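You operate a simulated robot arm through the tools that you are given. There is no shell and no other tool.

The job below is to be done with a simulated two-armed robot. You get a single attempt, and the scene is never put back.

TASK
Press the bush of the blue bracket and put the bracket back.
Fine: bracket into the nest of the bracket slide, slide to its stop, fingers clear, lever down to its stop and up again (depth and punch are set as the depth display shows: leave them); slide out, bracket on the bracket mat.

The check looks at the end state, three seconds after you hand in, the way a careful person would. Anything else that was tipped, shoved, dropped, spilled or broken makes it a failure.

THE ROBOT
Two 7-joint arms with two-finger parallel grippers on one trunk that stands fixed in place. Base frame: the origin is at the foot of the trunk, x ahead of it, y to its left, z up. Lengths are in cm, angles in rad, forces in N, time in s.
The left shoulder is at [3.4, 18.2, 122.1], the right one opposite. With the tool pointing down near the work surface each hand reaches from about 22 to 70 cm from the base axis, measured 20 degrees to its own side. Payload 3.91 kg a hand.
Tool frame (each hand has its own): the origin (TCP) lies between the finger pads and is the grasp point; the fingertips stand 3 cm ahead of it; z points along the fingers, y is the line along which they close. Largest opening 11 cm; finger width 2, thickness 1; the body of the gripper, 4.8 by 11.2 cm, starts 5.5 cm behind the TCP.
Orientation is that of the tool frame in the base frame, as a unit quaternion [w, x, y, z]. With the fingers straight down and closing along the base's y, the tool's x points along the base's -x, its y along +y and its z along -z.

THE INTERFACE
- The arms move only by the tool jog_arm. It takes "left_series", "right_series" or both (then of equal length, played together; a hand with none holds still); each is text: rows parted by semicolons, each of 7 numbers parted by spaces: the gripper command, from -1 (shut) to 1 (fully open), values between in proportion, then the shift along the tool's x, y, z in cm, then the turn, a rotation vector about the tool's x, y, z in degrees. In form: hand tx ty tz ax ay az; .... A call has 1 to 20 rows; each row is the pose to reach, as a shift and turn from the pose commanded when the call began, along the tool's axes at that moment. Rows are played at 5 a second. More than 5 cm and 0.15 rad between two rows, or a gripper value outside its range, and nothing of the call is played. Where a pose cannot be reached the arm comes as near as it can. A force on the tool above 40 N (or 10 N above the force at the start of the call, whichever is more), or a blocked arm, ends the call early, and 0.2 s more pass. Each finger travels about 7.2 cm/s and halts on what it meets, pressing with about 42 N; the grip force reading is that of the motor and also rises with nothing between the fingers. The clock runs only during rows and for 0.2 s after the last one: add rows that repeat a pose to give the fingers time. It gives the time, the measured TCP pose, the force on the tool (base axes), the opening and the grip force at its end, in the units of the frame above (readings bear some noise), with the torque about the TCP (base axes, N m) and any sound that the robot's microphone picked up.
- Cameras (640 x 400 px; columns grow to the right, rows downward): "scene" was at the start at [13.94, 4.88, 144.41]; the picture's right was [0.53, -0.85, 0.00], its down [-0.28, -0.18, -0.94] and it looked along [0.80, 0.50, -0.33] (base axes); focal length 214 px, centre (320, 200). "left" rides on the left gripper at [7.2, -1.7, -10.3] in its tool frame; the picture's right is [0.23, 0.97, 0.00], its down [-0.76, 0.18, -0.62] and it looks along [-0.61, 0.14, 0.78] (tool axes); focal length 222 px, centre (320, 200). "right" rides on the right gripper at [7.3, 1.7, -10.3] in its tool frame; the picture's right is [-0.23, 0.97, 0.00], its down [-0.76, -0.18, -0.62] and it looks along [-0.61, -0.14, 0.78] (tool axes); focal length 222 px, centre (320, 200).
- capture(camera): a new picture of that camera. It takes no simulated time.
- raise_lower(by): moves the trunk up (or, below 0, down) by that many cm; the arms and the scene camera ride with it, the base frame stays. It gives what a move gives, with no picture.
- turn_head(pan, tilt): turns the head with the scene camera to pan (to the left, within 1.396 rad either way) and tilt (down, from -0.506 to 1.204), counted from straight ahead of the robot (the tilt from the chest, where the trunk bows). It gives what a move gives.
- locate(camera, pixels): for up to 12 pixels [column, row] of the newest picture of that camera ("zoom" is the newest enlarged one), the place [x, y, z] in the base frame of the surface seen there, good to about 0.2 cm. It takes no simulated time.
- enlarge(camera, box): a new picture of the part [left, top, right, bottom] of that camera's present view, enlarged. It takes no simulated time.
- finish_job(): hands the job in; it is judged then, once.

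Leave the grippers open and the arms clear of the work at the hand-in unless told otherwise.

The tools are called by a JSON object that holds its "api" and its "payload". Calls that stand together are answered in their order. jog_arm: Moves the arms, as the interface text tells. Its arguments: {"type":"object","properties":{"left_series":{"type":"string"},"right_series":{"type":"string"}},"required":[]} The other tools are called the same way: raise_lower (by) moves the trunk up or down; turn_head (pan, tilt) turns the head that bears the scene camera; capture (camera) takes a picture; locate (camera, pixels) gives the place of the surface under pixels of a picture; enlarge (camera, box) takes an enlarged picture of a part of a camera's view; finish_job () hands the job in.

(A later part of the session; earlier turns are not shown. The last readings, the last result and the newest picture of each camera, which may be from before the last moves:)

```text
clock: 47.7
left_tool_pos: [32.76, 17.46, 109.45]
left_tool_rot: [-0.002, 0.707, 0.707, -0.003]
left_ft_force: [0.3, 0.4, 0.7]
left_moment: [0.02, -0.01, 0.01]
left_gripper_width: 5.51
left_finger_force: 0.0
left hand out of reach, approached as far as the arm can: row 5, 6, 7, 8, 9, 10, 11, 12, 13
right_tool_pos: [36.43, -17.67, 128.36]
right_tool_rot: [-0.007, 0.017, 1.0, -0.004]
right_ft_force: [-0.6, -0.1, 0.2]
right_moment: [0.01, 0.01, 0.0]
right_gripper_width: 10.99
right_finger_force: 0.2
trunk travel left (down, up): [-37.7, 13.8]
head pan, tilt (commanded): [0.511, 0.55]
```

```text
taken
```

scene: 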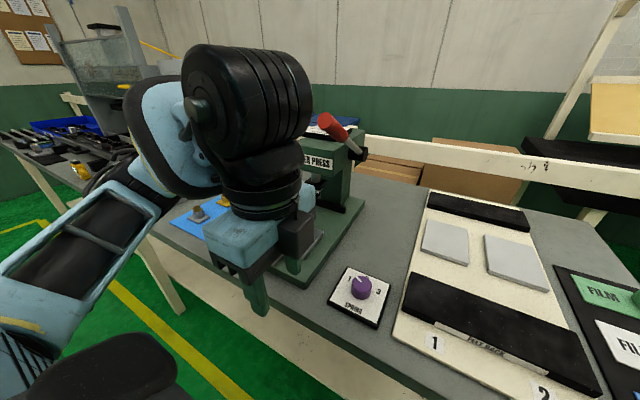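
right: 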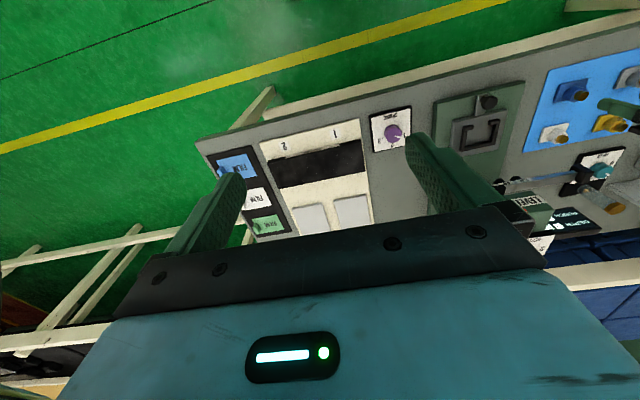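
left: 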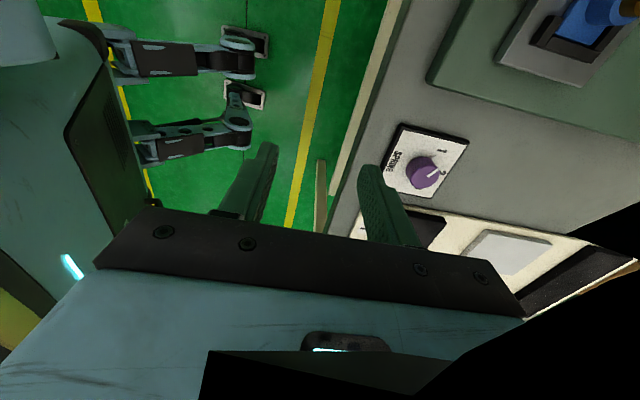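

Nothing was touched. Turning the yaw back −90° to see where the commanded pose stands.

{"api": "jog_arm", "payload": {"left_series": "0 0 0 0 0 0 -8; 0 0 0 0 0 0 -16; 0 0 0 0 0 0 -24; 0 0 0 0 0 0 -32; 0 0 0 0 0 0 -40; 0 0 0 0 0 0 -48; 0 0 0 0 0 0 -56; 0 0 0 0 0 0 -64; 0 0 0 0 0 0 -72; 0 0 0 0 0 0 -80; 0 0 0 0 0 0 -88; 0 0 0 0 0 0 -90; 0 0 0 0 0 0 -90"}}

```text
clock: 50.5
left_tool_pos: [32.85, 18.26, 109.0]
left_tool_rot: [-0.003, 0.0, 1.0, 0.0]
left_ft_force: [0.5, 0.3, -0.3]
left_moment: [0.0, -0.02, 0.03]
left_gripper_width: 5.51
left_finger_force: 0.0
right_tool_pos: [36.34, -17.63, 128.26]
right_tool_rot: [-0.007, 0.017, 1.0, -0.004]
right_ft_force: [0.0, -0.2, -0.1]
right_moment: [0.02, 0.0, 0.0]
right_gripper_width: 11.0
right_finger_force: 0.1
trunk travel left (down, up): [-37.7, 13.8]
head pan, tilt (commanded): [0.511, 0.55]
```

The commanded pose follows the reached one. The hand is upright at (32.9, 18.3, 109). I'll return to above the slide and test the other yaw direction in smaller steps.

{"api": "jog_arm", "payload": {"left_series": "0 -3.3 2.8 -0.5 0 0 0; 0 -6.6 5.6 -1 0 0 0; 0 -9.9 8.4 -1.5 0 0 0; 0 -13.2 11.2 -2 0 0 0; 0 -16.3 13.7 -2 0 0 0; 0 -16.3 13.7 -2 0 0 -8; 0 -16.3 13.7 -2 0 0 -16; 0 -16.3 13.7 -2 0 0 -24; 0 -16.3 13.7 -2 0 0 -32; 0 -16.3 13.7 -2 0 0 -40; 0 -16.3 13.7 -2 0 0 -48; 0 -16.3 13.7 -2 0 0 -48"}}

```text
clock: 53.1
left_tool_pos: [49.01, 31.72, 110.91]
left_tool_rot: [-0.004, -0.407, 0.913, 0.002]
left_ft_force: [0.1, 0.0, 0.5]
left_moment: [-0.01, 0.01, 0.03]
left_gripper_width: 5.48
left_finger_force: 0.1
right_tool_pos: [36.28, -17.74, 128.38]
right_tool_rot: [-0.007, 0.018, 1.0, -0.004]
right_ft_force: [-0.3, 0.3, 0.3]
right_moment: [0.02, -0.01, -0.02]
right_gripper_width: 11.0
right_finger_force: 0.1
trunk travel left (down, up): [-37.7, 13.8]
head pan, tilt (commanded): [0.511, 0.55]
```

−48° reached without trouble. Continuing to −96°, −144°.

{"api": "jog_arm", "payload": {"left_series": "0 0 0 0 0 0 -8; 0 0 0 0 0 0 -16; 0 0 0 0 0 0 -24; 0 0 0 0 0 0 -32; 0 0 0 0 0 0 -40; 0 0 0 0 0 0 -48; 0 0 0 0 0 0 -48"}}

```text
clock: 54.7
left_tool_pos: [49.03, 31.88, 110.91]
left_tool_rot: [0.003, 0.744, -0.668, -0.004]
left_ft_force: [-2.8, 1.7, -1.1]
left_moment: [-0.04, -0.25, -0.16]
left_gripper_width: 5.48
left_finger_force: 0.0
right_tool_pos: [36.44, -17.64, 128.29]
right_tool_rot: [-0.006, 0.018, 1.0, -0.004]
right_ft_force: [0.3, -0.4, 0.2]
right_moment: [-0.02, 0.04, 0.0]
right_gripper_width: 10.99
right_finger_force: 0.1
trunk travel left (down, up): [-37.7, 13.8]
head pan, tilt (commanded): [0.511, 0.55]
```

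−96° reached, but there's a small force (−2.8, 1.7) and the wrist camera now points toward the lever side. Checking the clearance before anything else.

{"api": "enlarge", "payload": {"camera": "scene", "box": [220, 80, 380, 260]}}

{"api": "capture", "payload": {"camera": "left"}}

```text
2.22 times, centred on (300, 170) of scene
```

zoom: 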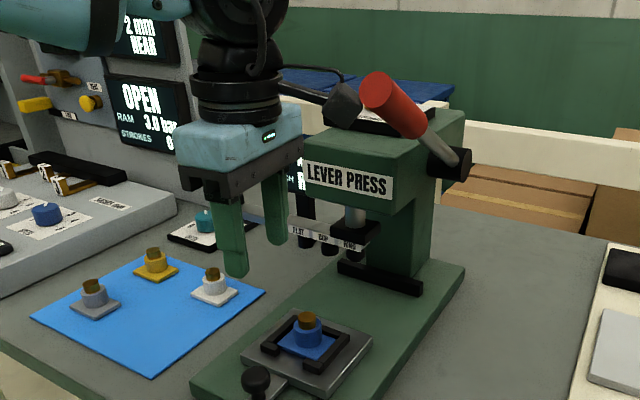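

```text
taken
```

left: 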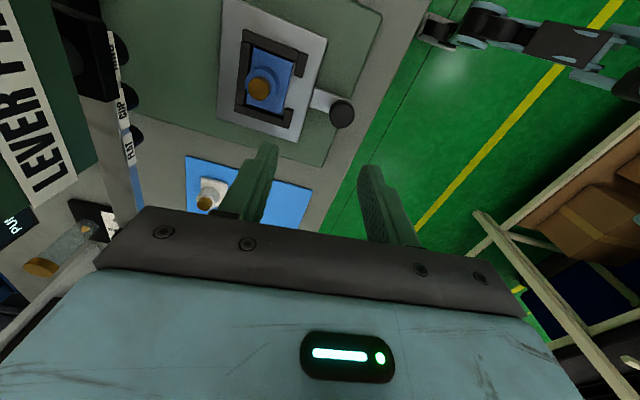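

The camera housing is right beside the red lever tip. I'll move the hand straight away in +y by 12 cm.

{"api": "jog_arm", "payload": {"left_series": "0 -3 -0.3 0 0 0 0; 0 -6 -0.6 0 0 0 0; 0 -9 -0.9 0 0 0 0; 0 -12 -1.2 0 0 0 0; 0 -12 -1.2 0 0 0 0"}}

{"api": "enlarge", "payload": {"camera": "scene", "box": [220, 80, 380, 260]}}

```text
clock: 55.9
left_tool_pos: [49.07, 43.78, 110.98]
left_tool_rot: [0.002, 0.744, -0.668, -0.003]
left_ft_force: [0.1, -0.2, 0.4]
left_moment: [0.02, 0.02, -0.02]
left_gripper_width: 5.51
left_finger_force: 0.0
right_tool_pos: [36.49, -17.72, 128.33]
right_tool_rot: [-0.007, 0.017, 1.0, -0.003]
right_ft_force: [-0.1, 0.3, 0.2]
right_moment: [0.0, 0.04, 0.03]
right_gripper_width: 11.0
right_finger_force: 0.0
trunk travel left (down, up): [-37.7, 13.8]
head pan, tilt (commanded): [0.511, 0.55]
```

```text
2.22 times, centred on (300, 170) of scene
```

zoom: 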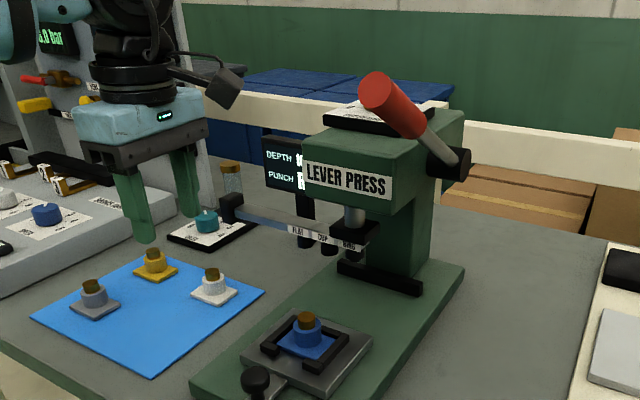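

The lever looks unchanged. Here, clear of it, I'll test the rest of the turn (−96° to −180°).

{"api": "jog_arm", "payload": {"left_series": "0 0 0 0 0 0 -8; 0 0 0 0 0 0 -16; 0 0 0 0 0 0 -24; 0 0 0 0 0 0 -32; 0 0 0 0 0 0 -40; 0 0 0 0 0 0 -40"}}

```text
clock: 57.3
left_tool_pos: [49.16, 43.89, 110.76]
left_tool_rot: [0.001, 0.927, -0.374, -0.004]
left_ft_force: [1.4, 0.2, 0.0]
left_moment: [-0.02, -0.02, -0.01]
left_gripper_width: 5.51
left_finger_force: 0.1
right_tool_pos: [36.37, -17.67, 128.45]
right_tool_rot: [-0.007, 0.017, 1.0, -0.004]
right_ft_force: [-1.0, 0.0, -0.6]
right_moment: [0.02, 0.01, 0.01]
right_gripper_width: 11.03
right_finger_force: 0.0
trunk travel left (down, up): [-37.7, 13.8]
head pan, tilt (commanded): [0.511, 0.55]
```

{"api": "jog_arm", "payload": {"left_series": "0 0 0 0 0 0 -8; 0 0 0 0 0 0 -16; 0 0 0 0 0 0 -24; 0 0 0 0 0 0 -32; 0 0 0 0 0 0 -40; 0 0 0 0 0 0 -44; 0 0 0 0 0 0 -44"}}

{"api": "capture", "payload": {"camera": "scene"}}

```text
clock: 58.9
left_tool_pos: [49.13, 44.05, 110.68]
left_tool_rot: [0.0, 1.0, -0.001, -0.004]
left_ft_force: [0.0, 0.4, -0.4]
left_moment: [-0.01, 0.02, -0.04]
left_gripper_width: 5.52
left_finger_force: 0.0
right_tool_pos: [36.48, -17.77, 128.31]
right_tool_rot: [-0.007, 0.018, 1.0, -0.004]
right_ft_force: [-0.5, -0.3, -0.4]
right_moment: [0.01, 0.0, 0.07]
right_gripper_width: 10.97
right_finger_force: 0.0
trunk travel left (down, up): [-37.7, 13.8]
head pan, tilt (commanded): [0.511, 0.55]
```

```text
taken
```

scene: 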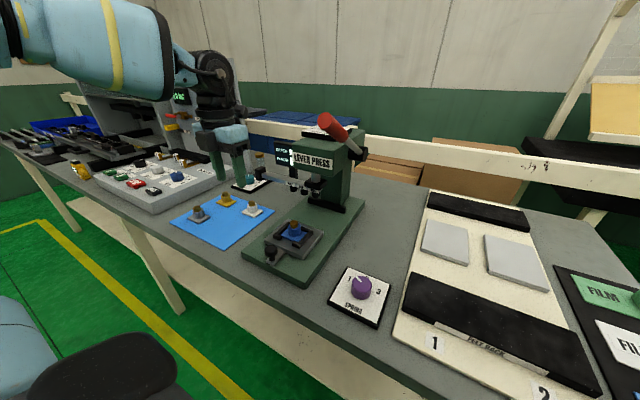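

The full −180° is reachable here. At the nest itself a half-turned hand would bring its camera against the press head. So I'll pick the bracket from the nest with yaw 0, turn it 180° over the mat, set it down, regrasp with yaw 0 and reinsert. First I turn the empty hand back.

{"api": "jog_arm", "payload": {"left_series": "0 0 0 0 0 0 8.5; 0 0 0 0 0 0 17; 0 0 0 0 0 0 25.5; 0 0 0 0 0 0 34; 0 0 0 0 0 0 42.5; 0 0 0 0 0 0 51; 0 0 0 0 0 0 59.5; 0 0 0 0 0 0 68; 0 0 0 0 0 0 76.5; 0 0 0 0 0 0 85; 0 0 0 0 0 0 90; 0 0 0 0 0 0 90"}}

{"api": "jog_arm", "payload": {"left_series": "0 0 0 0 0 0 8.5; 0 0 0 0 0 0 17; 0 0 0 0 0 0 25.5; 0 0 0 0 0 0 34; 0 0 0 0 0 0 42.5; 0 0 0 0 0 0 51; 0 0 0 0 0 0 59.5; 0 0 0 0 0 0 68; 0 0 0 0 0 0 76.5; 0 0 0 0 0 0 85; 0 0 0 0 0 0 90; 0 0 0 0 0 0 90"}}

```text
clock: 61.5
left_tool_pos: [49.08, 43.97, 110.85]
left_tool_rot: [-0.003, -0.706, 0.708, 0.003]
left_ft_force: [-0.8, 0.1, 0.0]
left_moment: [0.02, -0.03, 0.03]
left_gripper_width: 5.52
left_finger_force: 0.0
right_tool_pos: [36.57, -17.66, 128.41]
right_tool_rot: [-0.007, 0.018, 1.0, -0.004]
right_ft_force: [0.0, -0.8, 0.2]
right_moment: [0.01, 0.0, 0.01]
right_gripper_width: 11.03
right_finger_force: 0.0
trunk travel left (down, up): [-37.7, 13.8]
head pan, tilt (commanded): [0.511, 0.55]
```

```text
clock: 64.1
left_tool_pos: [49.11, 43.89, 110.85]
left_tool_rot: [-0.004, 0.001, 1.0, 0.001]
left_ft_force: [-0.1, 0.3, -0.3]
left_moment: [-0.02, -0.01, 0.01]
left_gripper_width: 5.48
left_finger_force: 0.0
right_tool_pos: [36.42, -17.69, 128.38]
right_tool_rot: [-0.007, 0.017, 1.0, -0.004]
right_ft_force: [-0.9, 0.0, 0.2]
right_moment: [-0.02, 0.04, -0.01]
right_gripper_width: 11.02
right_finger_force: 0.1
trunk travel left (down, up): [-37.7, 13.8]
head pan, tilt (commanded): [0.511, 0.55]
```

Yaw is back to 0. Now to hover above the bracket in the nest at (55.3, 31.95, 104) and measure it.

{"api": "jog_arm", "payload": {"left_series": "0 -1.55 -3 1.7 0 0 0; 0 -3.1 -6 3.4 0 0 0; 0 -4.65 -9 5.1 0 0 0; 0 -6.2 -11.95 6.85 0 0 0; 0 -6.2 -11.95 6.85 0 0 0"}}

{"api": "enlarge", "payload": {"camera": "left", "box": [270, 30, 390, 170]}}

```text
clock: 65.3
left_tool_pos: [55.33, 31.99, 103.88]
left_tool_rot: [-0.003, 0.0, 1.0, 0.001]
left_ft_force: [0.5, 0.1, 0.1]
left_moment: [-0.03, -0.01, -0.03]
left_gripper_width: 5.52
left_finger_force: 0.2
right_tool_pos: [36.38, -17.66, 128.46]
right_tool_rot: [-0.006, 0.018, 1.0, -0.005]
right_ft_force: [-0.3, -0.3, 1.2]
right_moment: [0.0, 0.0, 0.0]
right_gripper_width: 10.99
right_finger_force: 0.1
trunk travel left (down, up): [-37.7, 13.8]
head pan, tilt (commanded): [0.511, 0.55]
```

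```text
2.86 times, centred on (330, 100) of left
```

zoom: 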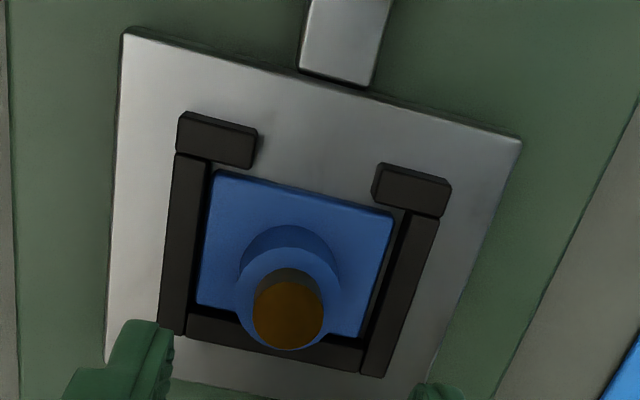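

{"api": "locate", "payload": {"camera": "zoom", "pixels": [[222, 182], [385, 215], [300, 200], [200, 298], [362, 330], [288, 283], [288, 348], [256, 315], [322, 315], [230, 312], [345, 335], [240, 160]]}}

{"api": "locate", "payload": {"camera": "zoom", "pixels": [[300, 193], [230, 178], [370, 208], [240, 322], [340, 347], [400, 205], [205, 160], [215, 165], [390, 200], [190, 200], [205, 250], [400, 260]]}}

```text
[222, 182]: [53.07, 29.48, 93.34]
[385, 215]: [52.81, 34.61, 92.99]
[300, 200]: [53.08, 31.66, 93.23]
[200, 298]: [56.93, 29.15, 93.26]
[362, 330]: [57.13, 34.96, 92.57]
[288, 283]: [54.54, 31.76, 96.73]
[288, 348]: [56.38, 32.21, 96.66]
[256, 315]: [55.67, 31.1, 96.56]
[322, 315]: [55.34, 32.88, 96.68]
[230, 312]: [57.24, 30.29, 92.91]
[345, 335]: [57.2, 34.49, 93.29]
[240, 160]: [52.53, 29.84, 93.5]
```

```text
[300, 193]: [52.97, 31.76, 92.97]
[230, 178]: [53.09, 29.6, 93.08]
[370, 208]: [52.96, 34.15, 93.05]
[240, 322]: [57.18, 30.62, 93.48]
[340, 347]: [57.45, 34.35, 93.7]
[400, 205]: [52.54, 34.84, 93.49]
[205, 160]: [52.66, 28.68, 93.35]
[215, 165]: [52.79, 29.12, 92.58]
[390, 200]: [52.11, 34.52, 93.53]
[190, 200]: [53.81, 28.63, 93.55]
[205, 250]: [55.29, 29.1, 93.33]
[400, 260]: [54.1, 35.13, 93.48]
```

Boss centre reads (55.46, 32.0) again from the left camera. To rule out a camera bias I'll measure the boss and plate again with the scene camera, with the slide out.

{"api": "enlarge", "payload": {"camera": "scene", "box": [260, 200, 330, 270]}}

```text
5.71 times, centred on (295, 235) of scene
```

zoom: 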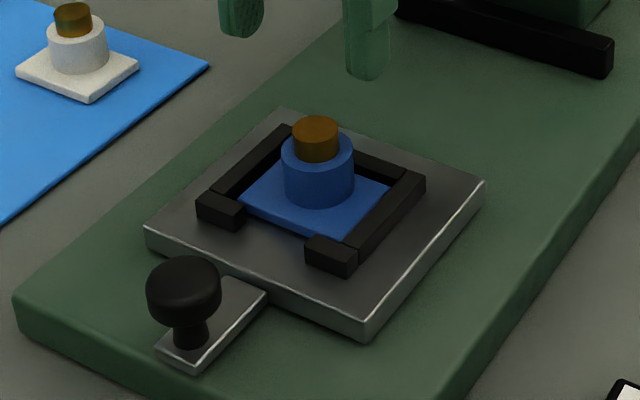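

{"api": "locate", "payload": {"camera": "zoom", "pixels": [[317, 126], [296, 126], [337, 126], [317, 138], [317, 150], [317, 190], [317, 200], [284, 175], [352, 175], [280, 226], [310, 236], [147, 227]]}}

{"api": "locate", "payload": {"camera": "zoom", "pixels": [[365, 320], [480, 183], [282, 110], [225, 205], [240, 210], [325, 243], [350, 245], [390, 180], [372, 160], [345, 225], [260, 185], [317, 117]]}}

```text
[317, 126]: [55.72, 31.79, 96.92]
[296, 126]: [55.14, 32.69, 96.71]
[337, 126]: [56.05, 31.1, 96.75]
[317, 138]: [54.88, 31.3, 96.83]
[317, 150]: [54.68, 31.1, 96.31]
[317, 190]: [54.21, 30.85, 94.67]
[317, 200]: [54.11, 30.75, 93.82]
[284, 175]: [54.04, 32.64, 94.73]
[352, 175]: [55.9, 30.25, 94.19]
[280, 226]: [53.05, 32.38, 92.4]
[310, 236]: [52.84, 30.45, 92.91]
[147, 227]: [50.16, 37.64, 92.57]
```

```text
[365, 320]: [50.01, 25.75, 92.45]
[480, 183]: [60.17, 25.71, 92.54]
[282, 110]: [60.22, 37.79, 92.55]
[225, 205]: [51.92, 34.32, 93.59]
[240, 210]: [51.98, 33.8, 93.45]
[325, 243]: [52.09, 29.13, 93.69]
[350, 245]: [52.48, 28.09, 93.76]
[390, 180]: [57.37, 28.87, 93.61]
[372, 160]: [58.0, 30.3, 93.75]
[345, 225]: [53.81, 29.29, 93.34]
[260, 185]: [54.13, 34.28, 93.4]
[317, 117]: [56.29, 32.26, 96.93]
```

The scene camera agrees: with the slide out, the boss is at x about 55.5. So the bracket slid about 0.4 cm to the front lips on the way in. The half-turn conclusion holds either way. Turned round, its range straddles the punch axis; as it was, it would always be 0.5 cm or more off. Now I descend and grasp the boss.

{"api": "jog_arm", "payload": {"left_series": "0 -0.05 -0.07 2.5 0 0 0; 0 -0.1 -0.07 5 0 0 0; 0 -0.13 -0.07 6.3 0 0 0; 0 -0.13 -0.07 6.8 0 0 0; 0 -0.13 -0.07 6.8 0 0 0; -0.3 -0.13 -0.07 6.8 0 0 0; -0.6 -0.13 -0.07 6.8 0 0 0; -1 -0.13 -0.07 6.8 0 0 0; -1 -0.13 -0.07 6.8 0 0 0; -1 -0.13 -0.07 6.8 0 0 0"}}

```text
clock: 67.5
left_tool_pos: [55.38, 31.82, 96.98]
left_tool_rot: [-0.005, 0.0, 1.0, 0.001]
left_ft_force: [-0.4, 2.4, 0.8]
left_moment: [0.06, 0.01, -0.03]
left_gripper_width: 3.13
left_finger_force: 42.0
right_tool_pos: [36.35, -17.74, 128.33]
right_tool_rot: [-0.007, 0.017, 1.0, -0.004]
right_ft_force: [-0.3, 0.6, 0.0]
right_moment: [0.02, 0.0, 0.04]
right_gripper_width: 11.02
right_finger_force: 0.1
trunk travel left (down, up): [-37.7, 13.8]
head pan, tilt (commanded): [0.511, 0.55]
```

Gripped at 3.13 cm. Lifting straight out of the nest, then moving over toward the mat, clear of the lever.

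{"api": "jog_arm", "payload": {"left_series": "-1 0 0 -1 0 0 0; -1 0 0 -3 0 0 0; -1 0 0 -5.5 0 0 0; -1 0 0 -8 0 0 0; -1 1.6 3.8 -9.5 0 0 0; -1 3.2 7.6 -11 0 0 0; -1 4.8 11.4 -12.5 0 0 0; -1 6.4 15 -13.5 0 0 0; -1 6.4 15 -13.5 0 0 0"}}

{"api": "enlarge", "payload": {"camera": "left", "box": [240, 80, 400, 210]}}

```text
clock: 69.5
left_tool_pos: [48.99, 46.78, 110.6]
left_tool_rot: [-0.004, 0.0, 1.0, 0.001]
left_ft_force: [-0.7, 0.5, -1.2]
left_moment: [-0.02, 0.02, -0.01]
left_gripper_width: 3.16
left_finger_force: 41.8
right_tool_pos: [36.44, -17.75, 128.38]
right_tool_rot: [-0.007, 0.017, 1.0, -0.004]
right_ft_force: [0.1, 0.6, -0.7]
right_moment: [0.03, 0.02, 0.0]
right_gripper_width: 11.02
right_finger_force: 0.1
trunk travel left (down, up): [-37.7, 13.8]
head pan, tilt (commanded): [0.511, 0.55]
```

```text
3.08 times, centred on (320, 145) of left
```

zoom: 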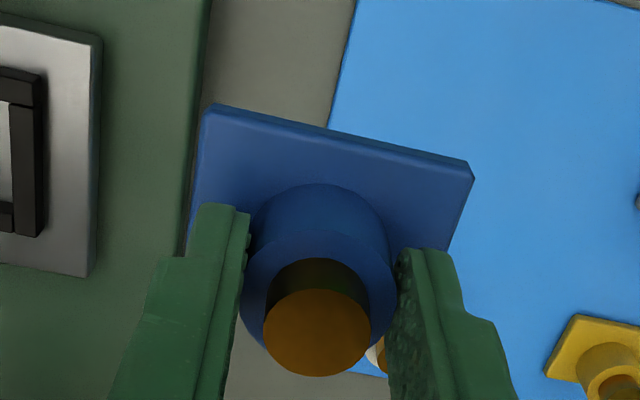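

Held level. Turning the hand −90°, then another −90°, holding the bracket in the air.

{"api": "jog_arm", "payload": {"left_series": "-1 0 0 0 0 0 -8.5; -1 0 0 0 0 0 -17; -1 0 0 0 0 0 -25.5; -1 0 0 0 0 0 -34; -1 0 0 0 0 0 -42.5; -1 0 0 0 0 0 -51; -1 0 0 0 0 0 -59.5; -1 0 0 0 0 0 -68; -1 0 0 0 0 0 -76.5; -1 0 0 0 0 0 -85; -1 0 0 0 0 0 -90; -1 0 0 0 0 0 -90"}}

{"api": "jog_arm", "payload": {"left_series": "-1 0 0 0 0 0 -8.5; -1 0 0 0 0 0 -17; -1 0 0 0 0 0 -25.5; -1 0 0 0 0 0 -34; -1 0 0 0 0 0 -42.5; -1 0 0 0 0 0 -51; -1 0 0 0 0 0 -59.5; -1 0 0 0 0 0 -68; -1 0 0 0 0 0 -76.5; -1 0 0 0 0 0 -85; -1 0 0 0 0 0 -90; -1 0 0 0 0 0 -90"}}

{"api": "capture", "payload": {"camera": "scene"}}

```text
clock: 72.1
left_tool_pos: [48.92, 46.97, 110.73]
left_tool_rot: [0.003, 0.708, -0.707, -0.003]
left_ft_force: [0.1, -0.1, -0.9]
left_moment: [-0.03, 0.02, 0.04]
left_gripper_width: 3.16
left_finger_force: 42.2
right_tool_pos: [36.49, -17.71, 128.44]
right_tool_rot: [-0.007, 0.018, 1.0, -0.004]
right_ft_force: [-0.1, 0.3, 0.5]
right_moment: [0.0, 0.03, 0.02]
right_gripper_width: 10.99
right_finger_force: 0.1
trunk travel left (down, up): [-37.7, 13.8]
head pan, tilt (commanded): [0.511, 0.55]
```

```text
clock: 74.7
left_tool_pos: [48.99, 46.98, 110.73]
left_tool_rot: [0.0, 1.0, 0.0, -0.004]
left_ft_force: [-0.5, 0.2, -0.8]
left_moment: [0.05, 0.01, -0.01]
left_gripper_width: 3.17
left_finger_force: 41.9
right_tool_pos: [36.38, -17.68, 128.26]
right_tool_rot: [-0.006, 0.017, 1.0, -0.004]
right_ft_force: [-0.6, 0.2, 0.4]
right_moment: [-0.03, 0.01, 0.02]
right_gripper_width: 10.97
right_finger_force: 0.0
trunk travel left (down, up): [-37.7, 13.8]
head pan, tilt (commanded): [0.511, 0.55]
```

```text
taken
```

scene: 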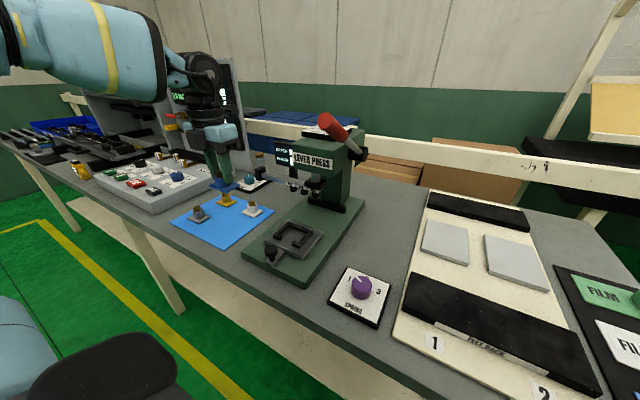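

The bracket is turned half round. Now I'll carry it over its free place on the mat and lower to about 5 cm above.

{"api": "jog_arm", "payload": {"left_series": "-1 0.3 -2 2.5 0 0 0; -1 0.6 -4 5.5 0 0 0; -1 1 -6 9 0 0 0; -1 1 -6 12.5 0 0 0; -1 1 -6 12.5 0 0 0"}}

{"api": "enlarge", "payload": {"camera": "scene", "box": [160, 130, 300, 260]}}

{"api": "capture", "payload": {"camera": "left"}}

```text
clock: 75.9
left_tool_pos: [50.02, 52.84, 97.99]
left_tool_rot: [0.0, 1.0, 0.0, -0.005]
left_ft_force: [-0.6, -0.1, -1.2]
left_moment: [-0.02, 0.0, -0.01]
left_gripper_width: 3.15
left_finger_force: 42.6
right_tool_pos: [36.29, -17.74, 128.3]
right_tool_rot: [-0.006, 0.018, 1.0, -0.003]
right_ft_force: [-0.2, 0.2, 0.7]
right_moment: [0.01, 0.02, 0.0]
right_gripper_width: 10.99
right_finger_force: 0.1
trunk travel left (down, up): [-37.7, 13.8]
head pan, tilt (commanded): [0.511, 0.55]
```

```text
3.08 times, centred on (230, 195) of scene
```

zoom: 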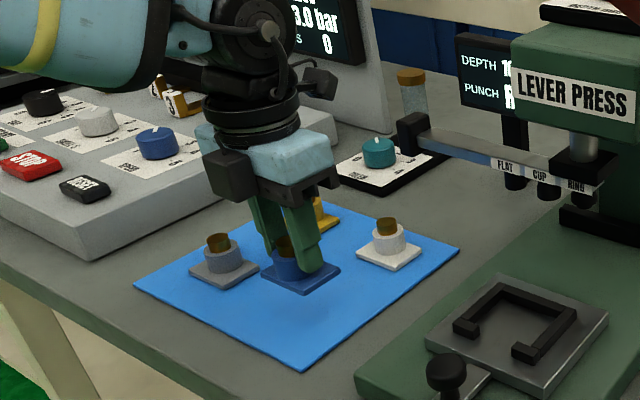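

```text
taken
```

left: 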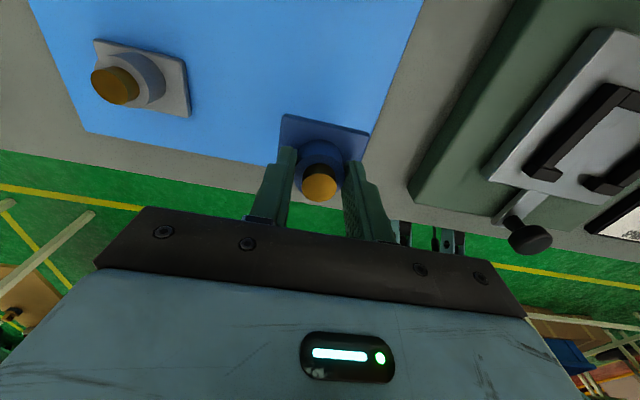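

The spot below is free, with the shadow at (310,310) between the others. Lowering onto the mat.

{"api": "jog_arm", "payload": {"left_series": "-1 0 0 1.5 0 0 0; -1 0 0 3 0 0 0; -1 0 0 4 0 0 0; -1 0 0 4.5 0 0 0; -1 0 0 4.7 0 0 0; -1 0 0 4.85 0 0 0; -1 0 0 4.95 0 0 0; -1 0 0 4.95 0 0 0"}}

```text
clock: 77.7
left_tool_pos: [49.79, 52.8, 93.22]
left_tool_rot: [0.0, 1.0, -0.001, -0.004]
left_ft_force: [-0.1, 0.0, -1.1]
left_moment: [0.0, 0.04, 0.0]
left_gripper_width: 3.15
left_finger_force: 41.8
right_tool_pos: [36.41, -17.68, 128.35]
right_tool_rot: [-0.007, 0.017, 1.0, -0.004]
right_ft_force: [0.7, -0.1, 0.8]
right_moment: [-0.01, -0.02, 0.01]
right_gripper_width: 10.99
right_finger_force: 0.0
trunk travel left (down, up): [-37.7, 13.8]
head pan, tilt (commanded): [0.511, 0.55]
```

No contact yet at TCP z 93.2. Lowering in small steps.

{"api": "jog_arm", "payload": {"left_series": "-1 0 0 0.08 0 0 0; -1 0 0 0.16 0 0 0; -1 0 0 0.24 0 0 0; -1 0 0 0.24 0 0 0"}}

```text
clock: 78.7
left_tool_pos: [49.77, 52.99, 93.13]
left_tool_rot: [-0.001, 1.0, 0.0, -0.003]
left_ft_force: [0.7, 2.1, 7.2]
left_moment: [-0.02, -0.18, 0.08]
left_gripper_width: 3.11
left_finger_force: 41.9
right_tool_pos: [36.38, -17.73, 128.37]
right_tool_rot: [-0.006, 0.017, 1.0, -0.005]
right_ft_force: [0.8, -0.3, -0.8]
right_moment: [-0.01, 0.0, -0.01]
right_gripper_width: 10.97
right_finger_force: 0.0
trunk travel left (down, up): [-37.7, 13.8]
head pan, tilt (commanded): [0.511, 0.55]
```

Contact at 7.2 N, so it rests on the mat. Releasing and rising straight up.

{"api": "jog_arm", "payload": {"left_series": "-0.2 0 0 -0.05 0 0 0; 0 0 0 -0.05 0 0 0; 0 0 0 -0.05 0 0 0; 0 0 0 -2.5 0 0 0; 0 0 0 -6 0 0 0; 0 0 0 -10 0 0 0; 0 0 0 -14 0 0 0; 0 0 0 -14 0 0 0"}}

{"api": "enlarge", "payload": {"camera": "scene", "box": [160, 150, 300, 260]}}

```text
clock: 80.5
left_tool_pos: [49.99, 52.84, 107.11]
left_tool_rot: [0.0, 1.0, 0.0, -0.004]
left_ft_force: [0.9, 1.0, -0.7]
left_moment: [0.01, 0.0, -0.02]
left_gripper_width: 5.54
left_finger_force: 0.0
right_tool_pos: [36.4, -17.55, 128.39]
right_tool_rot: [-0.007, 0.018, 1.0, -0.005]
right_ft_force: [-0.6, 0.6, 0.2]
right_moment: [0.0, -0.02, -0.01]
right_gripper_width: 10.99
right_finger_force: 0.0
trunk travel left (down, up): [-37.7, 13.8]
head pan, tilt (commanded): [0.511, 0.55]
```

```text
3.64 times, centred on (230, 205) of scene
```

zoom: 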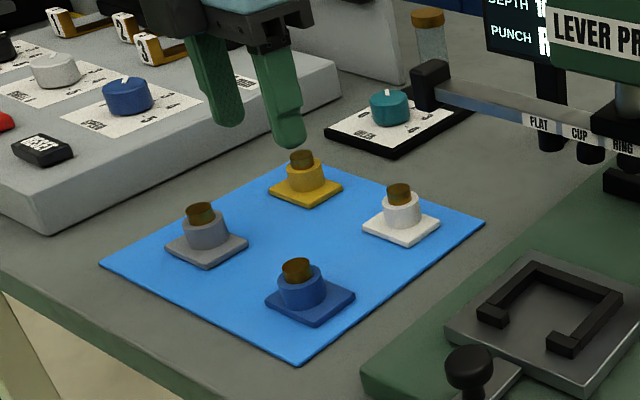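

The blue bracket now stands with its boss toward the front. I'll move the hand to the roomier place and turn it back +180°.

{"api": "jog_arm", "payload": {"left_series": "0 -0.5 3 -1.5 0 0 0; 0 -1 6 -3 0 0 0; 0 -1 6 -3 0 0 8.5; 0 -1 6 -3 0 0 17; 0 -1 6 -3 0 0 25.5; 0 -1 6 -3 0 0 34; 0 -1 6 -3 0 0 42.5; 0 -1 6 -3 0 0 51; 0 -1 6 -3 0 0 59.5; 0 -1 6 -3 0 0 68; 0 -1 6 -3 0 0 76.5; 0 -1 6 -3 0 0 85; 0 -1 6 -3 0 0 90; 0 -1 6 -3 0 0 90"}}

{"api": "jog_arm", "payload": {"left_series": "0 0 0 0 0 0 8.5; 0 0 0 0 0 0 17; 0 0 0 0 0 0 25.5; 0 0 0 0 0 0 34; 0 0 0 0 0 0 42.5; 0 0 0 0 0 0 51; 0 0 0 0 0 0 59.5; 0 0 0 0 0 0 68; 0 0 0 0 0 0 76.5; 0 0 0 0 0 0 85; 0 0 0 0 0 0 90; 0 0 0 0 0 0 90"}}

```text
clock: 83.5
left_tool_pos: [48.94, 46.91, 110.03]
left_tool_rot: [-0.003, -0.707, 0.708, 0.003]
left_ft_force: [-0.5, 0.2, 1.2]
left_moment: [-0.03, 0.01, 0.02]
left_gripper_width: 5.51
left_finger_force: 0.1
right_tool_pos: [36.45, -17.7, 128.27]
right_tool_rot: [-0.007, 0.018, 1.0, -0.003]
right_ft_force: [-0.3, 1.2, 0.5]
right_moment: [-0.02, 0.02, 0.01]
right_gripper_width: 11.0
right_finger_force: 0.1
trunk travel left (down, up): [-37.7, 13.8]
head pan, tilt (commanded): [0.511, 0.55]
```

```text
clock: 86.1
left_tool_pos: [49.1, 46.92, 110.03]
left_tool_rot: [-0.005, 0.0, 1.0, 0.001]
left_ft_force: [0.3, 0.1, -0.7]
left_moment: [0.0, -0.02, 0.0]
left_gripper_width: 5.48
left_finger_force: 0.0
right_tool_pos: [36.49, -17.64, 128.31]
right_tool_rot: [-0.007, 0.018, 1.0, -0.004]
right_ft_force: [0.4, 0.6, 0.4]
right_moment: [0.0, 0.01, 0.0]
right_gripper_width: 11.02
right_finger_force: 0.0
trunk travel left (down, up): [-37.7, 13.8]
head pan, tilt (commanded): [0.511, 0.55]
```

Yaw is 0 again. Moving above the bracket at about (49.9, 52.9, 98) and measuring.

{"api": "jog_arm", "payload": {"left_series": "0 -0.3 2 -0 0 0 0; 0 -0.6 4 3.5 0 0 0; 0 -0.8 6 7.5 0 0 0; 0 -0.8 6 12 0 0 0; 0 -0.8 6 12 0 0 0"}}

{"api": "enlarge", "payload": {"camera": "left", "box": [240, 80, 400, 190]}}

```text
clock: 87.3
left_tool_pos: [49.74, 52.88, 98.1]
left_tool_rot: [-0.003, 0.0, 1.0, 0.0]
left_ft_force: [0.1, 0.3, 0.2]
left_moment: [-0.03, -0.04, 0.02]
left_gripper_width: 5.52
left_finger_force: 0.0
right_tool_pos: [36.42, -17.68, 128.32]
right_tool_rot: [-0.006, 0.017, 1.0, -0.005]
right_ft_force: [-0.3, -0.3, 0.8]
right_moment: [0.0, -0.03, 0.0]
right_gripper_width: 11.0
right_finger_force: 0.1
trunk travel left (down, up): [-37.7, 13.8]
head pan, tilt (commanded): [0.511, 0.55]
```

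```text
3.64 times, centred on (320, 135) of left
```

zoom: 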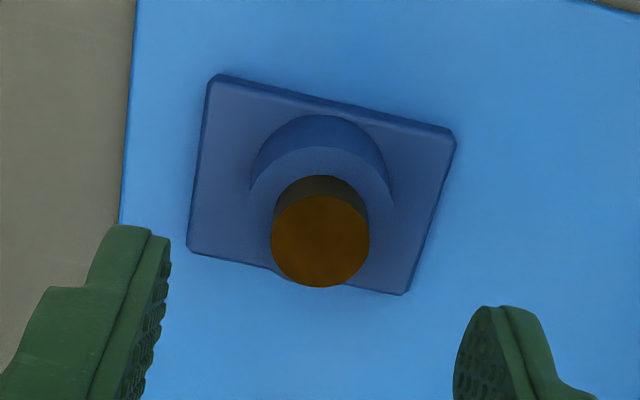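

{"api": "locate", "payload": {"camera": "zoom", "pixels": [[220, 84], [447, 135], [402, 286], [195, 245], [320, 200], [320, 282], [275, 242], [366, 242], [320, 240], [330, 110], [252, 190], [390, 190]]}}

```text
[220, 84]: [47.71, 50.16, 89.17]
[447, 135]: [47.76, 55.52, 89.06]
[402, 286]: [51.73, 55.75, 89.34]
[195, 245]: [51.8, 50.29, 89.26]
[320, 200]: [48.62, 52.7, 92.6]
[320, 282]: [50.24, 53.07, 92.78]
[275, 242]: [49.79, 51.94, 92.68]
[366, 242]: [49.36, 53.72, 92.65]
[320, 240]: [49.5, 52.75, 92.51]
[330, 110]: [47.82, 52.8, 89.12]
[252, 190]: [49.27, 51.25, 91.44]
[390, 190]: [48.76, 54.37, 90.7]
```

The boss now measures about (49.55, 52.82), with the base spanning x 47.6–51.9, so it's offset toward the front as intended. Descending and grasping.

{"api": "jog_arm", "payload": {"left_series": "0 0.14 -0.05 2 0 0 0; 0 0.14 -0.05 4 0 0 0; 0 0.14 -0.05 5 0 0 0; 0 0.14 -0.05 5 0 0 0; -0.3 0.14 -0.05 5 0 0 0; -0.6 0.14 -0.05 5 0 0 0; -1 0.14 -0.05 5 0 0 0; -1 0.14 -0.05 5 0 0 0; -1 0.14 -0.05 5 0 0 0"}}

```text
clock: 89.3
left_tool_pos: [49.44, 52.84, 93.2]
left_tool_rot: [-0.004, 0.0, 1.0, 0.0]
left_ft_force: [-0.7, 0.0, 0.1]
left_moment: [0.01, -0.02, -0.02]
left_gripper_width: 3.12
left_finger_force: 42.3
right_tool_pos: [36.57, -17.68, 128.32]
right_tool_rot: [-0.006, 0.018, 1.0, -0.005]
right_ft_force: [0.1, 0.0, -0.4]
right_moment: [0.01, 0.01, 0.01]
right_gripper_width: 11.01
right_finger_force: 0.0
trunk travel left (down, up): [-37.7, 13.8]
head pan, tilt (commanded): [0.511, 0.55]
```

Gripped at 3.12 cm. Lifting 9 cm and carrying across to hover over the nest at TCP about (54.8, 31.9, 102).

{"api": "jog_arm", "payload": {"left_series": "-1 0 0 -1 0 0 0; -1 0 0 -3 0 0 0; -1 0 0 -6 0 0 0; -1 0 0 -9 0 0 0; -1 -0.9 -3.5 -9 0 0 0; -1 -1.8 -7.2 -9 0 0 0; -1 -2.7 -11 -9 0 0 0; -1 -3.7 -14.8 -9 0 0 0; -1 -4.6 -18.2 -9 0 0 0; -1 -5.3 -20.9 -9 0 0 0; -1 -5.3 -20.9 -9 0 0 0"}}

{"api": "enlarge", "payload": {"camera": "left", "box": [270, 55, 390, 175]}}

```text
clock: 91.7
left_tool_pos: [54.88, 32.07, 101.89]
left_tool_rot: [-0.005, 0.0, 1.0, 0.0]
left_ft_force: [0.3, -0.1, -0.9]
left_moment: [-0.01, -0.01, 0.0]
left_gripper_width: 3.14
left_finger_force: 42.0
right_tool_pos: [36.38, -17.71, 128.26]
right_tool_rot: [-0.006, 0.018, 1.0, -0.004]
right_ft_force: [0.1, 0.5, 1.2]
right_moment: [-0.03, -0.01, 0.03]
right_gripper_width: 11.0
right_finger_force: 0.1
trunk travel left (down, up): [-37.7, 13.8]
head pan, tilt (commanded): [0.511, 0.55]
```

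```text
3.33 times, centred on (330, 115) of left
```

zoom: 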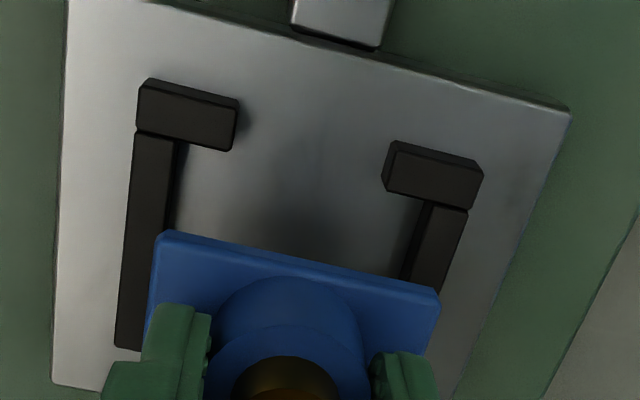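

{"api": "locate", "payload": {"camera": "zoom", "pixels": [[168, 245], [432, 303], [300, 270], [155, 300], [425, 345], [165, 250], [225, 145], [395, 195], [175, 190], [430, 240], [300, 258], [440, 300]]}}

```text
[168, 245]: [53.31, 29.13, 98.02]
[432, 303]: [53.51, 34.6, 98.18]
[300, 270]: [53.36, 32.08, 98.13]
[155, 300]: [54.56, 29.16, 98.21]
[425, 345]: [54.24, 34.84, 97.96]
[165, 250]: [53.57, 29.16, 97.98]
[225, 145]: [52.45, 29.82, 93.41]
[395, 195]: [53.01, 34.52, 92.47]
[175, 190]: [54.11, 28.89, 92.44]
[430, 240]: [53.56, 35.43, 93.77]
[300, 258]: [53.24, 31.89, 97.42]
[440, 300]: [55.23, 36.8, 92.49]
```

The base front edge is at x 53.22, about 0.35 too far back relative to the nest (walls 52.45 and 57.4). I'll shift −0.35 in x and lower to just above the floor.

{"api": "jog_arm", "payload": {"left_series": "-1 0.35 -0.02 1 0 0 0; -1 0.35 -0.02 2.5 0 0 0; -1 0.35 -0.02 3.4 0 0 0; -1 0.35 -0.02 3.8 0 0 0; -1 0.35 -0.02 3.8 0 0 0"}}

{"api": "enlarge", "payload": {"camera": "left", "box": [260, 60, 400, 200]}}

```text
clock: 92.9
left_tool_pos: [54.45, 31.91, 98.15]
left_tool_rot: [-0.004, 0.0, 1.0, 0.001]
left_ft_force: [0.4, -0.8, -0.6]
left_moment: [0.0, -0.01, -0.01]
left_gripper_width: 3.14
left_finger_force: 41.9
right_tool_pos: [36.4, -17.67, 128.31]
right_tool_rot: [-0.007, 0.018, 1.0, -0.003]
right_ft_force: [0.8, 0.0, 0.4]
right_moment: [0.0, 0.0, 0.0]
right_gripper_width: 10.99
right_finger_force: 0.0
trunk travel left (down, up): [-37.7, 13.8]
head pan, tilt (commanded): [0.511, 0.55]
```

```text
2.86 times, centred on (330, 130) of left
```

zoom: 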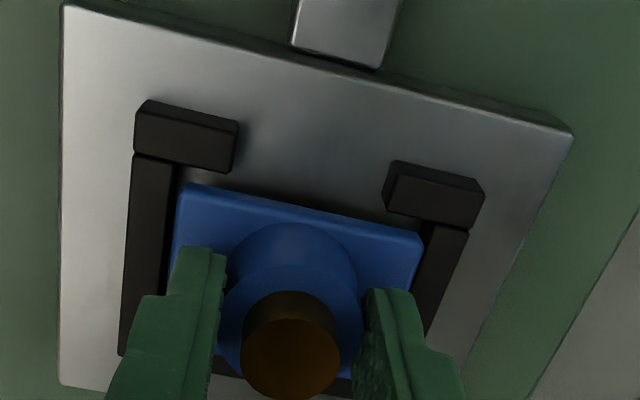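

{"api": "locate", "payload": {"camera": "zoom", "pixels": [[190, 195], [415, 245], [300, 222], [300, 207], [230, 165], [400, 207], [162, 220], [435, 260], [185, 230], [412, 270]]}}

```text
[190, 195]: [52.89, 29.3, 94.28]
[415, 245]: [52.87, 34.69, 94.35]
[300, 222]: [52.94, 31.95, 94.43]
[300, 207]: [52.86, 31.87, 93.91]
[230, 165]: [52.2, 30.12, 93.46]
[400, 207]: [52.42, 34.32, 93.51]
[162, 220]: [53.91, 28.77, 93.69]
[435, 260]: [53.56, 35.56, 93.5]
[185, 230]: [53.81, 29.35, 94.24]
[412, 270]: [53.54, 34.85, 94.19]
```

Front face at x 52.85, sides at y 29.1–34.9: all inside the walls (52.45–57.4, 28.8–35.2). Lowering to the floor.

{"api": "jog_arm", "payload": {"left_series": "-1 0 0 0.3 0 0 0; -1 0 0 0.6 0 0 0; -1 0 0 0.85 0 0 0; -1 0 0 0.95 0 0 0; -1 0 0 1.02 0 0 0; -1 0 0 1.09 0 0 0; -1 0 0 1.16 0 0 0; -1 0 0 1.16 0 0 0"}}

```text
clock: 94.7
left_tool_pos: [54.6, 31.97, 97.07]
left_tool_rot: [-0.002, -0.001, 1.0, 0.001]
left_ft_force: [0.1, 4.4, 11.4]
left_moment: [0.1, 0.18, -0.06]
left_gripper_width: 3.14
left_finger_force: 42.2
right_tool_pos: [36.34, -17.7, 128.33]
right_tool_rot: [-0.006, 0.017, 1.0, -0.004]
right_ft_force: [-0.2, 0.7, -0.9]
right_moment: [-0.01, -0.01, -0.01]
right_gripper_width: 11.01
right_finger_force: 0.0
trunk travel left (down, up): [-37.7, 13.8]
head pan, tilt (commanded): [0.511, 0.55]
```

Seated with 11 N contact. I'll ease up slightly, release and rise.

{"api": "jog_arm", "payload": {"left_series": "-1 0 0 -0.08 0 0 0; -0.2 0 0 -0.08 0 0 0; 0 0 0 -0.08 0 0 0; 0 0 0 -0.08 0 0 0; 0 0 0 -2 0 0 0; 0 0 0 -5 0 0 0; 0 0 0 -7.5 0 0 0; 0 0 0 -7.5 0 0 0"}}

{"api": "enlarge", "payload": {"camera": "left", "box": [270, 30, 390, 170]}}

{"api": "enlarge", "payload": {"camera": "scene", "box": [260, 200, 330, 270]}}

```text
clock: 96.5
left_tool_pos: [54.4, 31.9, 104.64]
left_tool_rot: [-0.004, 0.001, 1.0, -0.001]
left_ft_force: [1.1, 0.3, 0.0]
left_moment: [0.01, -0.01, -0.01]
left_gripper_width: 5.49
left_finger_force: 0.1
right_tool_pos: [36.48, -17.67, 128.28]
right_tool_rot: [-0.007, 0.017, 1.0, -0.006]
right_ft_force: [-0.2, 0.1, 1.5]
right_moment: [0.04, -0.01, 0.01]
right_gripper_width: 11.0
right_finger_force: 0.0
trunk travel left (down, up): [-37.7, 13.8]
head pan, tilt (commanded): [0.511, 0.55]
```

```text
2.86 times, centred on (330, 100) of left
```

zoom: 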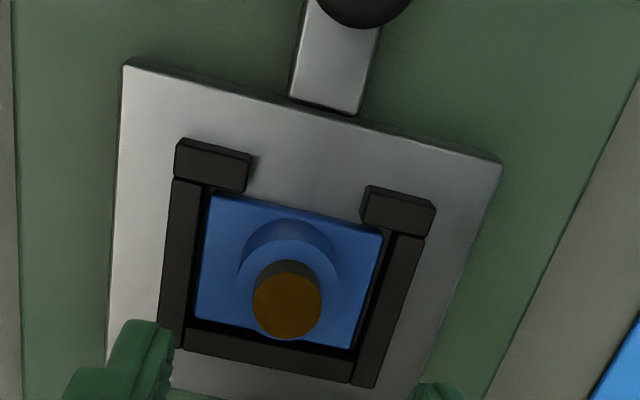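

```text
5.71 times, centred on (295, 235) of scene
```

zoom: 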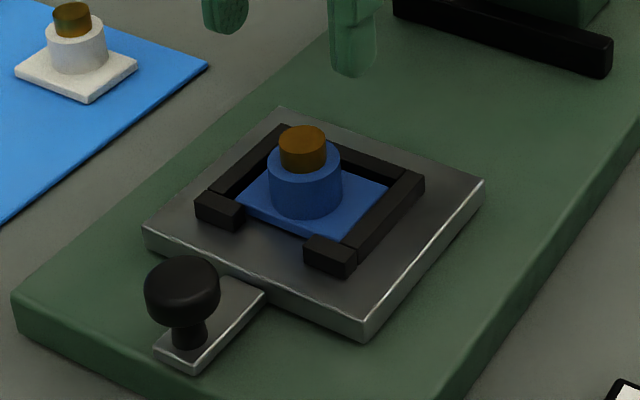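

Seated flat. Measuring boss position in the nest from the scene zoom.

{"api": "locate", "payload": {"camera": "zoom", "pixels": [[305, 200], [305, 208], [303, 160], [303, 133], [285, 135], [322, 135], [280, 228], [310, 237], [147, 227], [365, 320], [390, 190], [370, 175]]}}

{"api": "enlarge", "payload": {"camera": "left", "box": [280, 70, 390, 160]}}

```text
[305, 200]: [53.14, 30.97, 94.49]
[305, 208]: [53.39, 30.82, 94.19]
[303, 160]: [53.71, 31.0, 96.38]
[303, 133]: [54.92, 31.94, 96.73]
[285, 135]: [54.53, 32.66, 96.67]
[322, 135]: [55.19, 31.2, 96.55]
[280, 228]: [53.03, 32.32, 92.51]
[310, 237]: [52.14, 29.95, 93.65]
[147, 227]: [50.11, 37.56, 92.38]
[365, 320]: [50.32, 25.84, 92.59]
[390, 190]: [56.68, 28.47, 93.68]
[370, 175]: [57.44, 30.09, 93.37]
```

```text
4.44 times, centred on (335, 115) of left
```

zoom: 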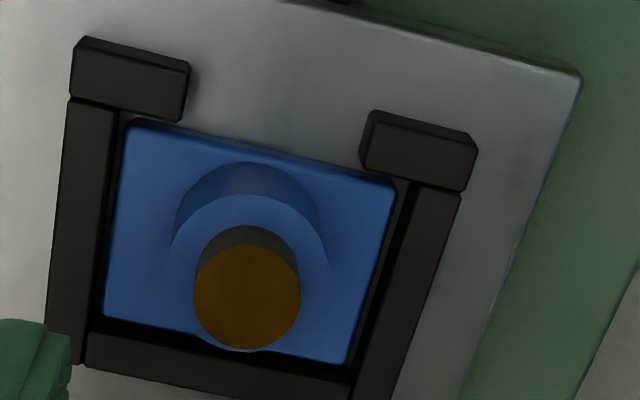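

{"api": "locate", "payload": {"camera": "zoom", "pixels": [[140, 132], [385, 185], [270, 155], [270, 163], [115, 315], [340, 360], [150, 322], [150, 345], [300, 355], [300, 372], [247, 245], [247, 295]]}}

{"api": "locate", "payload": {"camera": "zoom", "pixels": [[197, 292], [298, 292], [247, 347], [180, 115], [370, 170], [150, 338], [300, 365], [110, 200], [380, 270], [118, 200], [395, 240], [90, 335]]}}

```text
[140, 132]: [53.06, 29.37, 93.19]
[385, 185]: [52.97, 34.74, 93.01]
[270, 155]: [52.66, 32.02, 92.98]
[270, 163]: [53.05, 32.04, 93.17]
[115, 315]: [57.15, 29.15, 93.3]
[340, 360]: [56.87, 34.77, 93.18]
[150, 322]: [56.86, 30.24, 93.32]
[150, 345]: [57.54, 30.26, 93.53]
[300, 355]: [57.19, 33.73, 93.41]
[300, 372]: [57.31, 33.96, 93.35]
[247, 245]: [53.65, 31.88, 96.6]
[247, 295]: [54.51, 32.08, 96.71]
```

```text
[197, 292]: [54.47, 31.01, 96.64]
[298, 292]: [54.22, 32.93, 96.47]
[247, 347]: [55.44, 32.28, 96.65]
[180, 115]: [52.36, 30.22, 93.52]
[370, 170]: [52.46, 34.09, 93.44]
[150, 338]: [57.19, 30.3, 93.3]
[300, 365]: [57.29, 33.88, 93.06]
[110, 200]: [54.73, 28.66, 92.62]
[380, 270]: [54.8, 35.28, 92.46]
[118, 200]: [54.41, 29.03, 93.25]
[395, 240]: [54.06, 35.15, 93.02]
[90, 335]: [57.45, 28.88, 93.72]
```

With the half turn, the boss is at x about 54.45–54.55, which will be 66.85–66.95 at the stop, right under the ram axis. Now I go back to the knob with the 24° tilt.

{"api": "jog_arm", "payload": {"left_series": "0 3 0 0 0 -8 0; 0 6 0 0.5 0 -16 0; 0 9.05 0.05 1.2 0 -24 0; 0 9.05 0.05 1.7 0 -24 0; 0 9.05 0.05 1.7 0 -24 0"}}

{"api": "jog_arm", "payload": {"left_series": "0 0.9 0 2.03 0 0 0; 0 1.8 0 4.06 0 0 0; 0 2.6 0 6.0 0 0 0; 0 2.6 0 6.0 0 0 0"}}

{"api": "enlarge", "payload": {"camera": "left", "box": [240, 80, 400, 210]}}

```text
clock: 97.7
left_tool_pos: [45.35, 31.99, 102.86]
left_tool_rot: [0.204, 0.0, 0.979, 0.0]
left_ft_force: [-0.9, 0.4, -0.4]
left_moment: [0.0, -0.05, 0.0]
left_gripper_width: 5.48
left_finger_force: 0.1
right_tool_pos: [36.42, -17.7, 128.33]
right_tool_rot: [-0.006, 0.018, 1.0, -0.003]
right_ft_force: [0.0, -0.5, 0.1]
right_moment: [0.04, 0.01, -0.03]
right_gripper_width: 11.01
right_finger_force: 0.1
trunk travel left (down, up): [-37.7, 13.8]
head pan, tilt (commanded): [0.511, 0.55]
```

```text
clock: 98.7
left_tool_pos: [45.42, 31.96, 96.33]
left_tool_rot: [0.203, 0.001, 0.979, 0.001]
left_ft_force: [-1.2, 0.0, 0.5]
left_moment: [0.03, -0.03, 0.03]
left_gripper_width: 5.5
left_finger_force: 0.1
right_tool_pos: [36.5, -17.7, 128.37]
right_tool_rot: [-0.006, 0.017, 1.0, -0.005]
right_ft_force: [-0.5, 0.3, 0.3]
right_moment: [-0.02, 0.0, -0.01]
right_gripper_width: 10.99
right_finger_force: 0.1
trunk travel left (down, up): [-37.7, 13.8]
head pan, tilt (commanded): [0.511, 0.55]
```

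```text
3.08 times, centred on (320, 145) of left
```

zoom: 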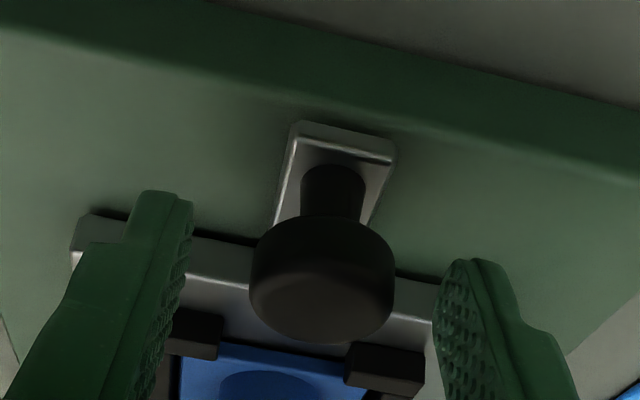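

The knob is centred between the fingers. Closing gently.

{"api": "jog_arm", "payload": {"left_series": "-0.2 0 0 0 0 0 0; -0.45 0 0 0 0 0 0; -0.55 0 0 0 0 0 0; -1 0 0 0 0 0 0; -1 0 0 0 0 0 0"}}

{"api": "enlarge", "payload": {"camera": "scene", "box": [250, 190, 340, 280]}}

```text
clock: 99.9
left_tool_pos: [45.5, 32.03, 96.47]
left_tool_rot: [0.204, 0.0, 0.979, 0.001]
left_ft_force: [-0.3, 3.9, 0.3]
left_moment: [0.16, 0.18, 0.07]
left_gripper_width: 2.94
left_finger_force: 45.0
right_tool_pos: [36.29, -17.68, 128.34]
right_tool_rot: [-0.008, 0.018, 1.0, -0.004]
right_ft_force: [-0.5, 0.1, 0.7]
right_moment: [0.01, -0.01, 0.01]
right_gripper_width: 11.01
right_finger_force: 0.1
trunk travel left (down, up): [-37.7, 13.8]
head pan, tilt (commanded): [0.511, 0.55]
```

```text
4.44 times, centred on (295, 235) of scene
```

zoom: 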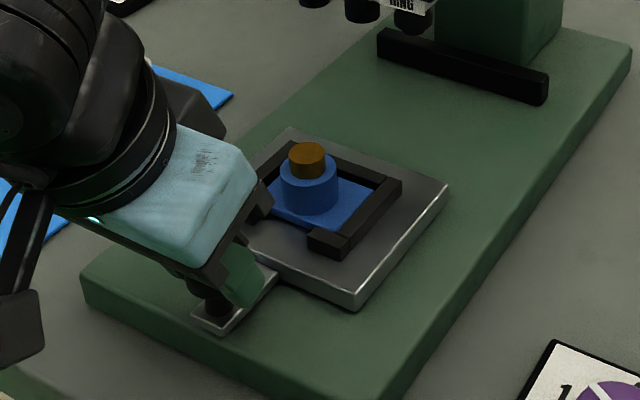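

Gripped with low side load. Now I'll slide in with a slow ramp so the bracket doesn't shift in the nest.

{"api": "jog_arm", "payload": {"left_series": "-1 -0.05 0.03 0.02 0 0 0; -1 -0.14 0.03 0.06 0 0 0; -1 -0.27 0.03 0.13 0 0 0; -1 -0.46 0.03 0.21 0 0 0; -1 -0.69 0.03 0.31 0 0 0; -1 -0.96 0.03 0.44 0 0 0; -1 -1.28 0.03 0.58 0 0 0; -1 -1.65 0.03 0.75 0 0 0; -1 -2.06 0.03 0.94 0 0 0; -1 -2.51 0.03 1.15 0 0 0; -1 -2.97 0.03 1.36 0 0 0; -1 -3.43 0.03 1.56 0 0 0; -1 -3.88 0.03 1.77 0 0 0; -1 -4.34 0.03 1.98 0 0 0; -1 -4.8 0.03 2.19 0 0 0; -1 -5.21 0.03 2.38 0 0 0; -1 -5.53 0.03 2.52 0 0 0; -1 -5.76 0.03 2.63 0 0 0; -1 -5.9 0.03 2.69 0 0 0; -1 -5.94 0.03 2.71 0 0 0"}}

{"api": "enlarge", "payload": {"camera": "scene", "box": [250, 170, 340, 260]}}

```text
clock: 104.1
left_tool_pos: [52.08, 31.96, 96.36]
left_tool_rot: [0.206, 0.001, 0.979, 0.001]
left_ft_force: [-0.5, 10.6, 21.9]
left_moment: [0.31, -0.67, 0.01]
left_gripper_width: 2.9
left_finger_force: 44.8
right_tool_pos: [36.24, -17.6, 128.39]
right_tool_rot: [-0.007, 0.018, 1.0, -0.004]
right_ft_force: [-0.7, 0.0, 1.1]
right_moment: [-0.01, 0.0, 0.02]
right_gripper_width: 10.98
right_finger_force: 0.0
trunk travel left (down, up): [-37.7, 13.8]
head pan, tilt (commanded): [0.511, 0.55]
```

```text
4.44 times, centred on (295, 215) of scene
```

zoom: 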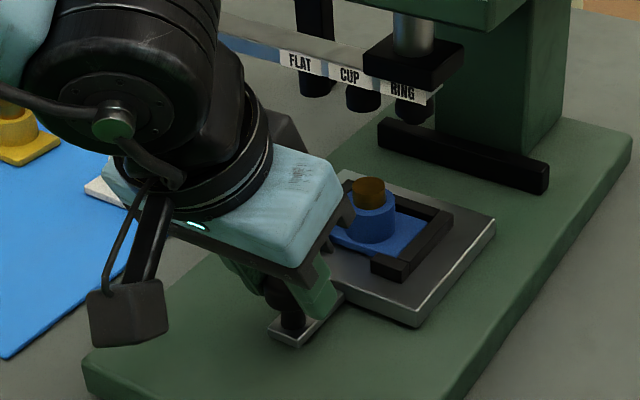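

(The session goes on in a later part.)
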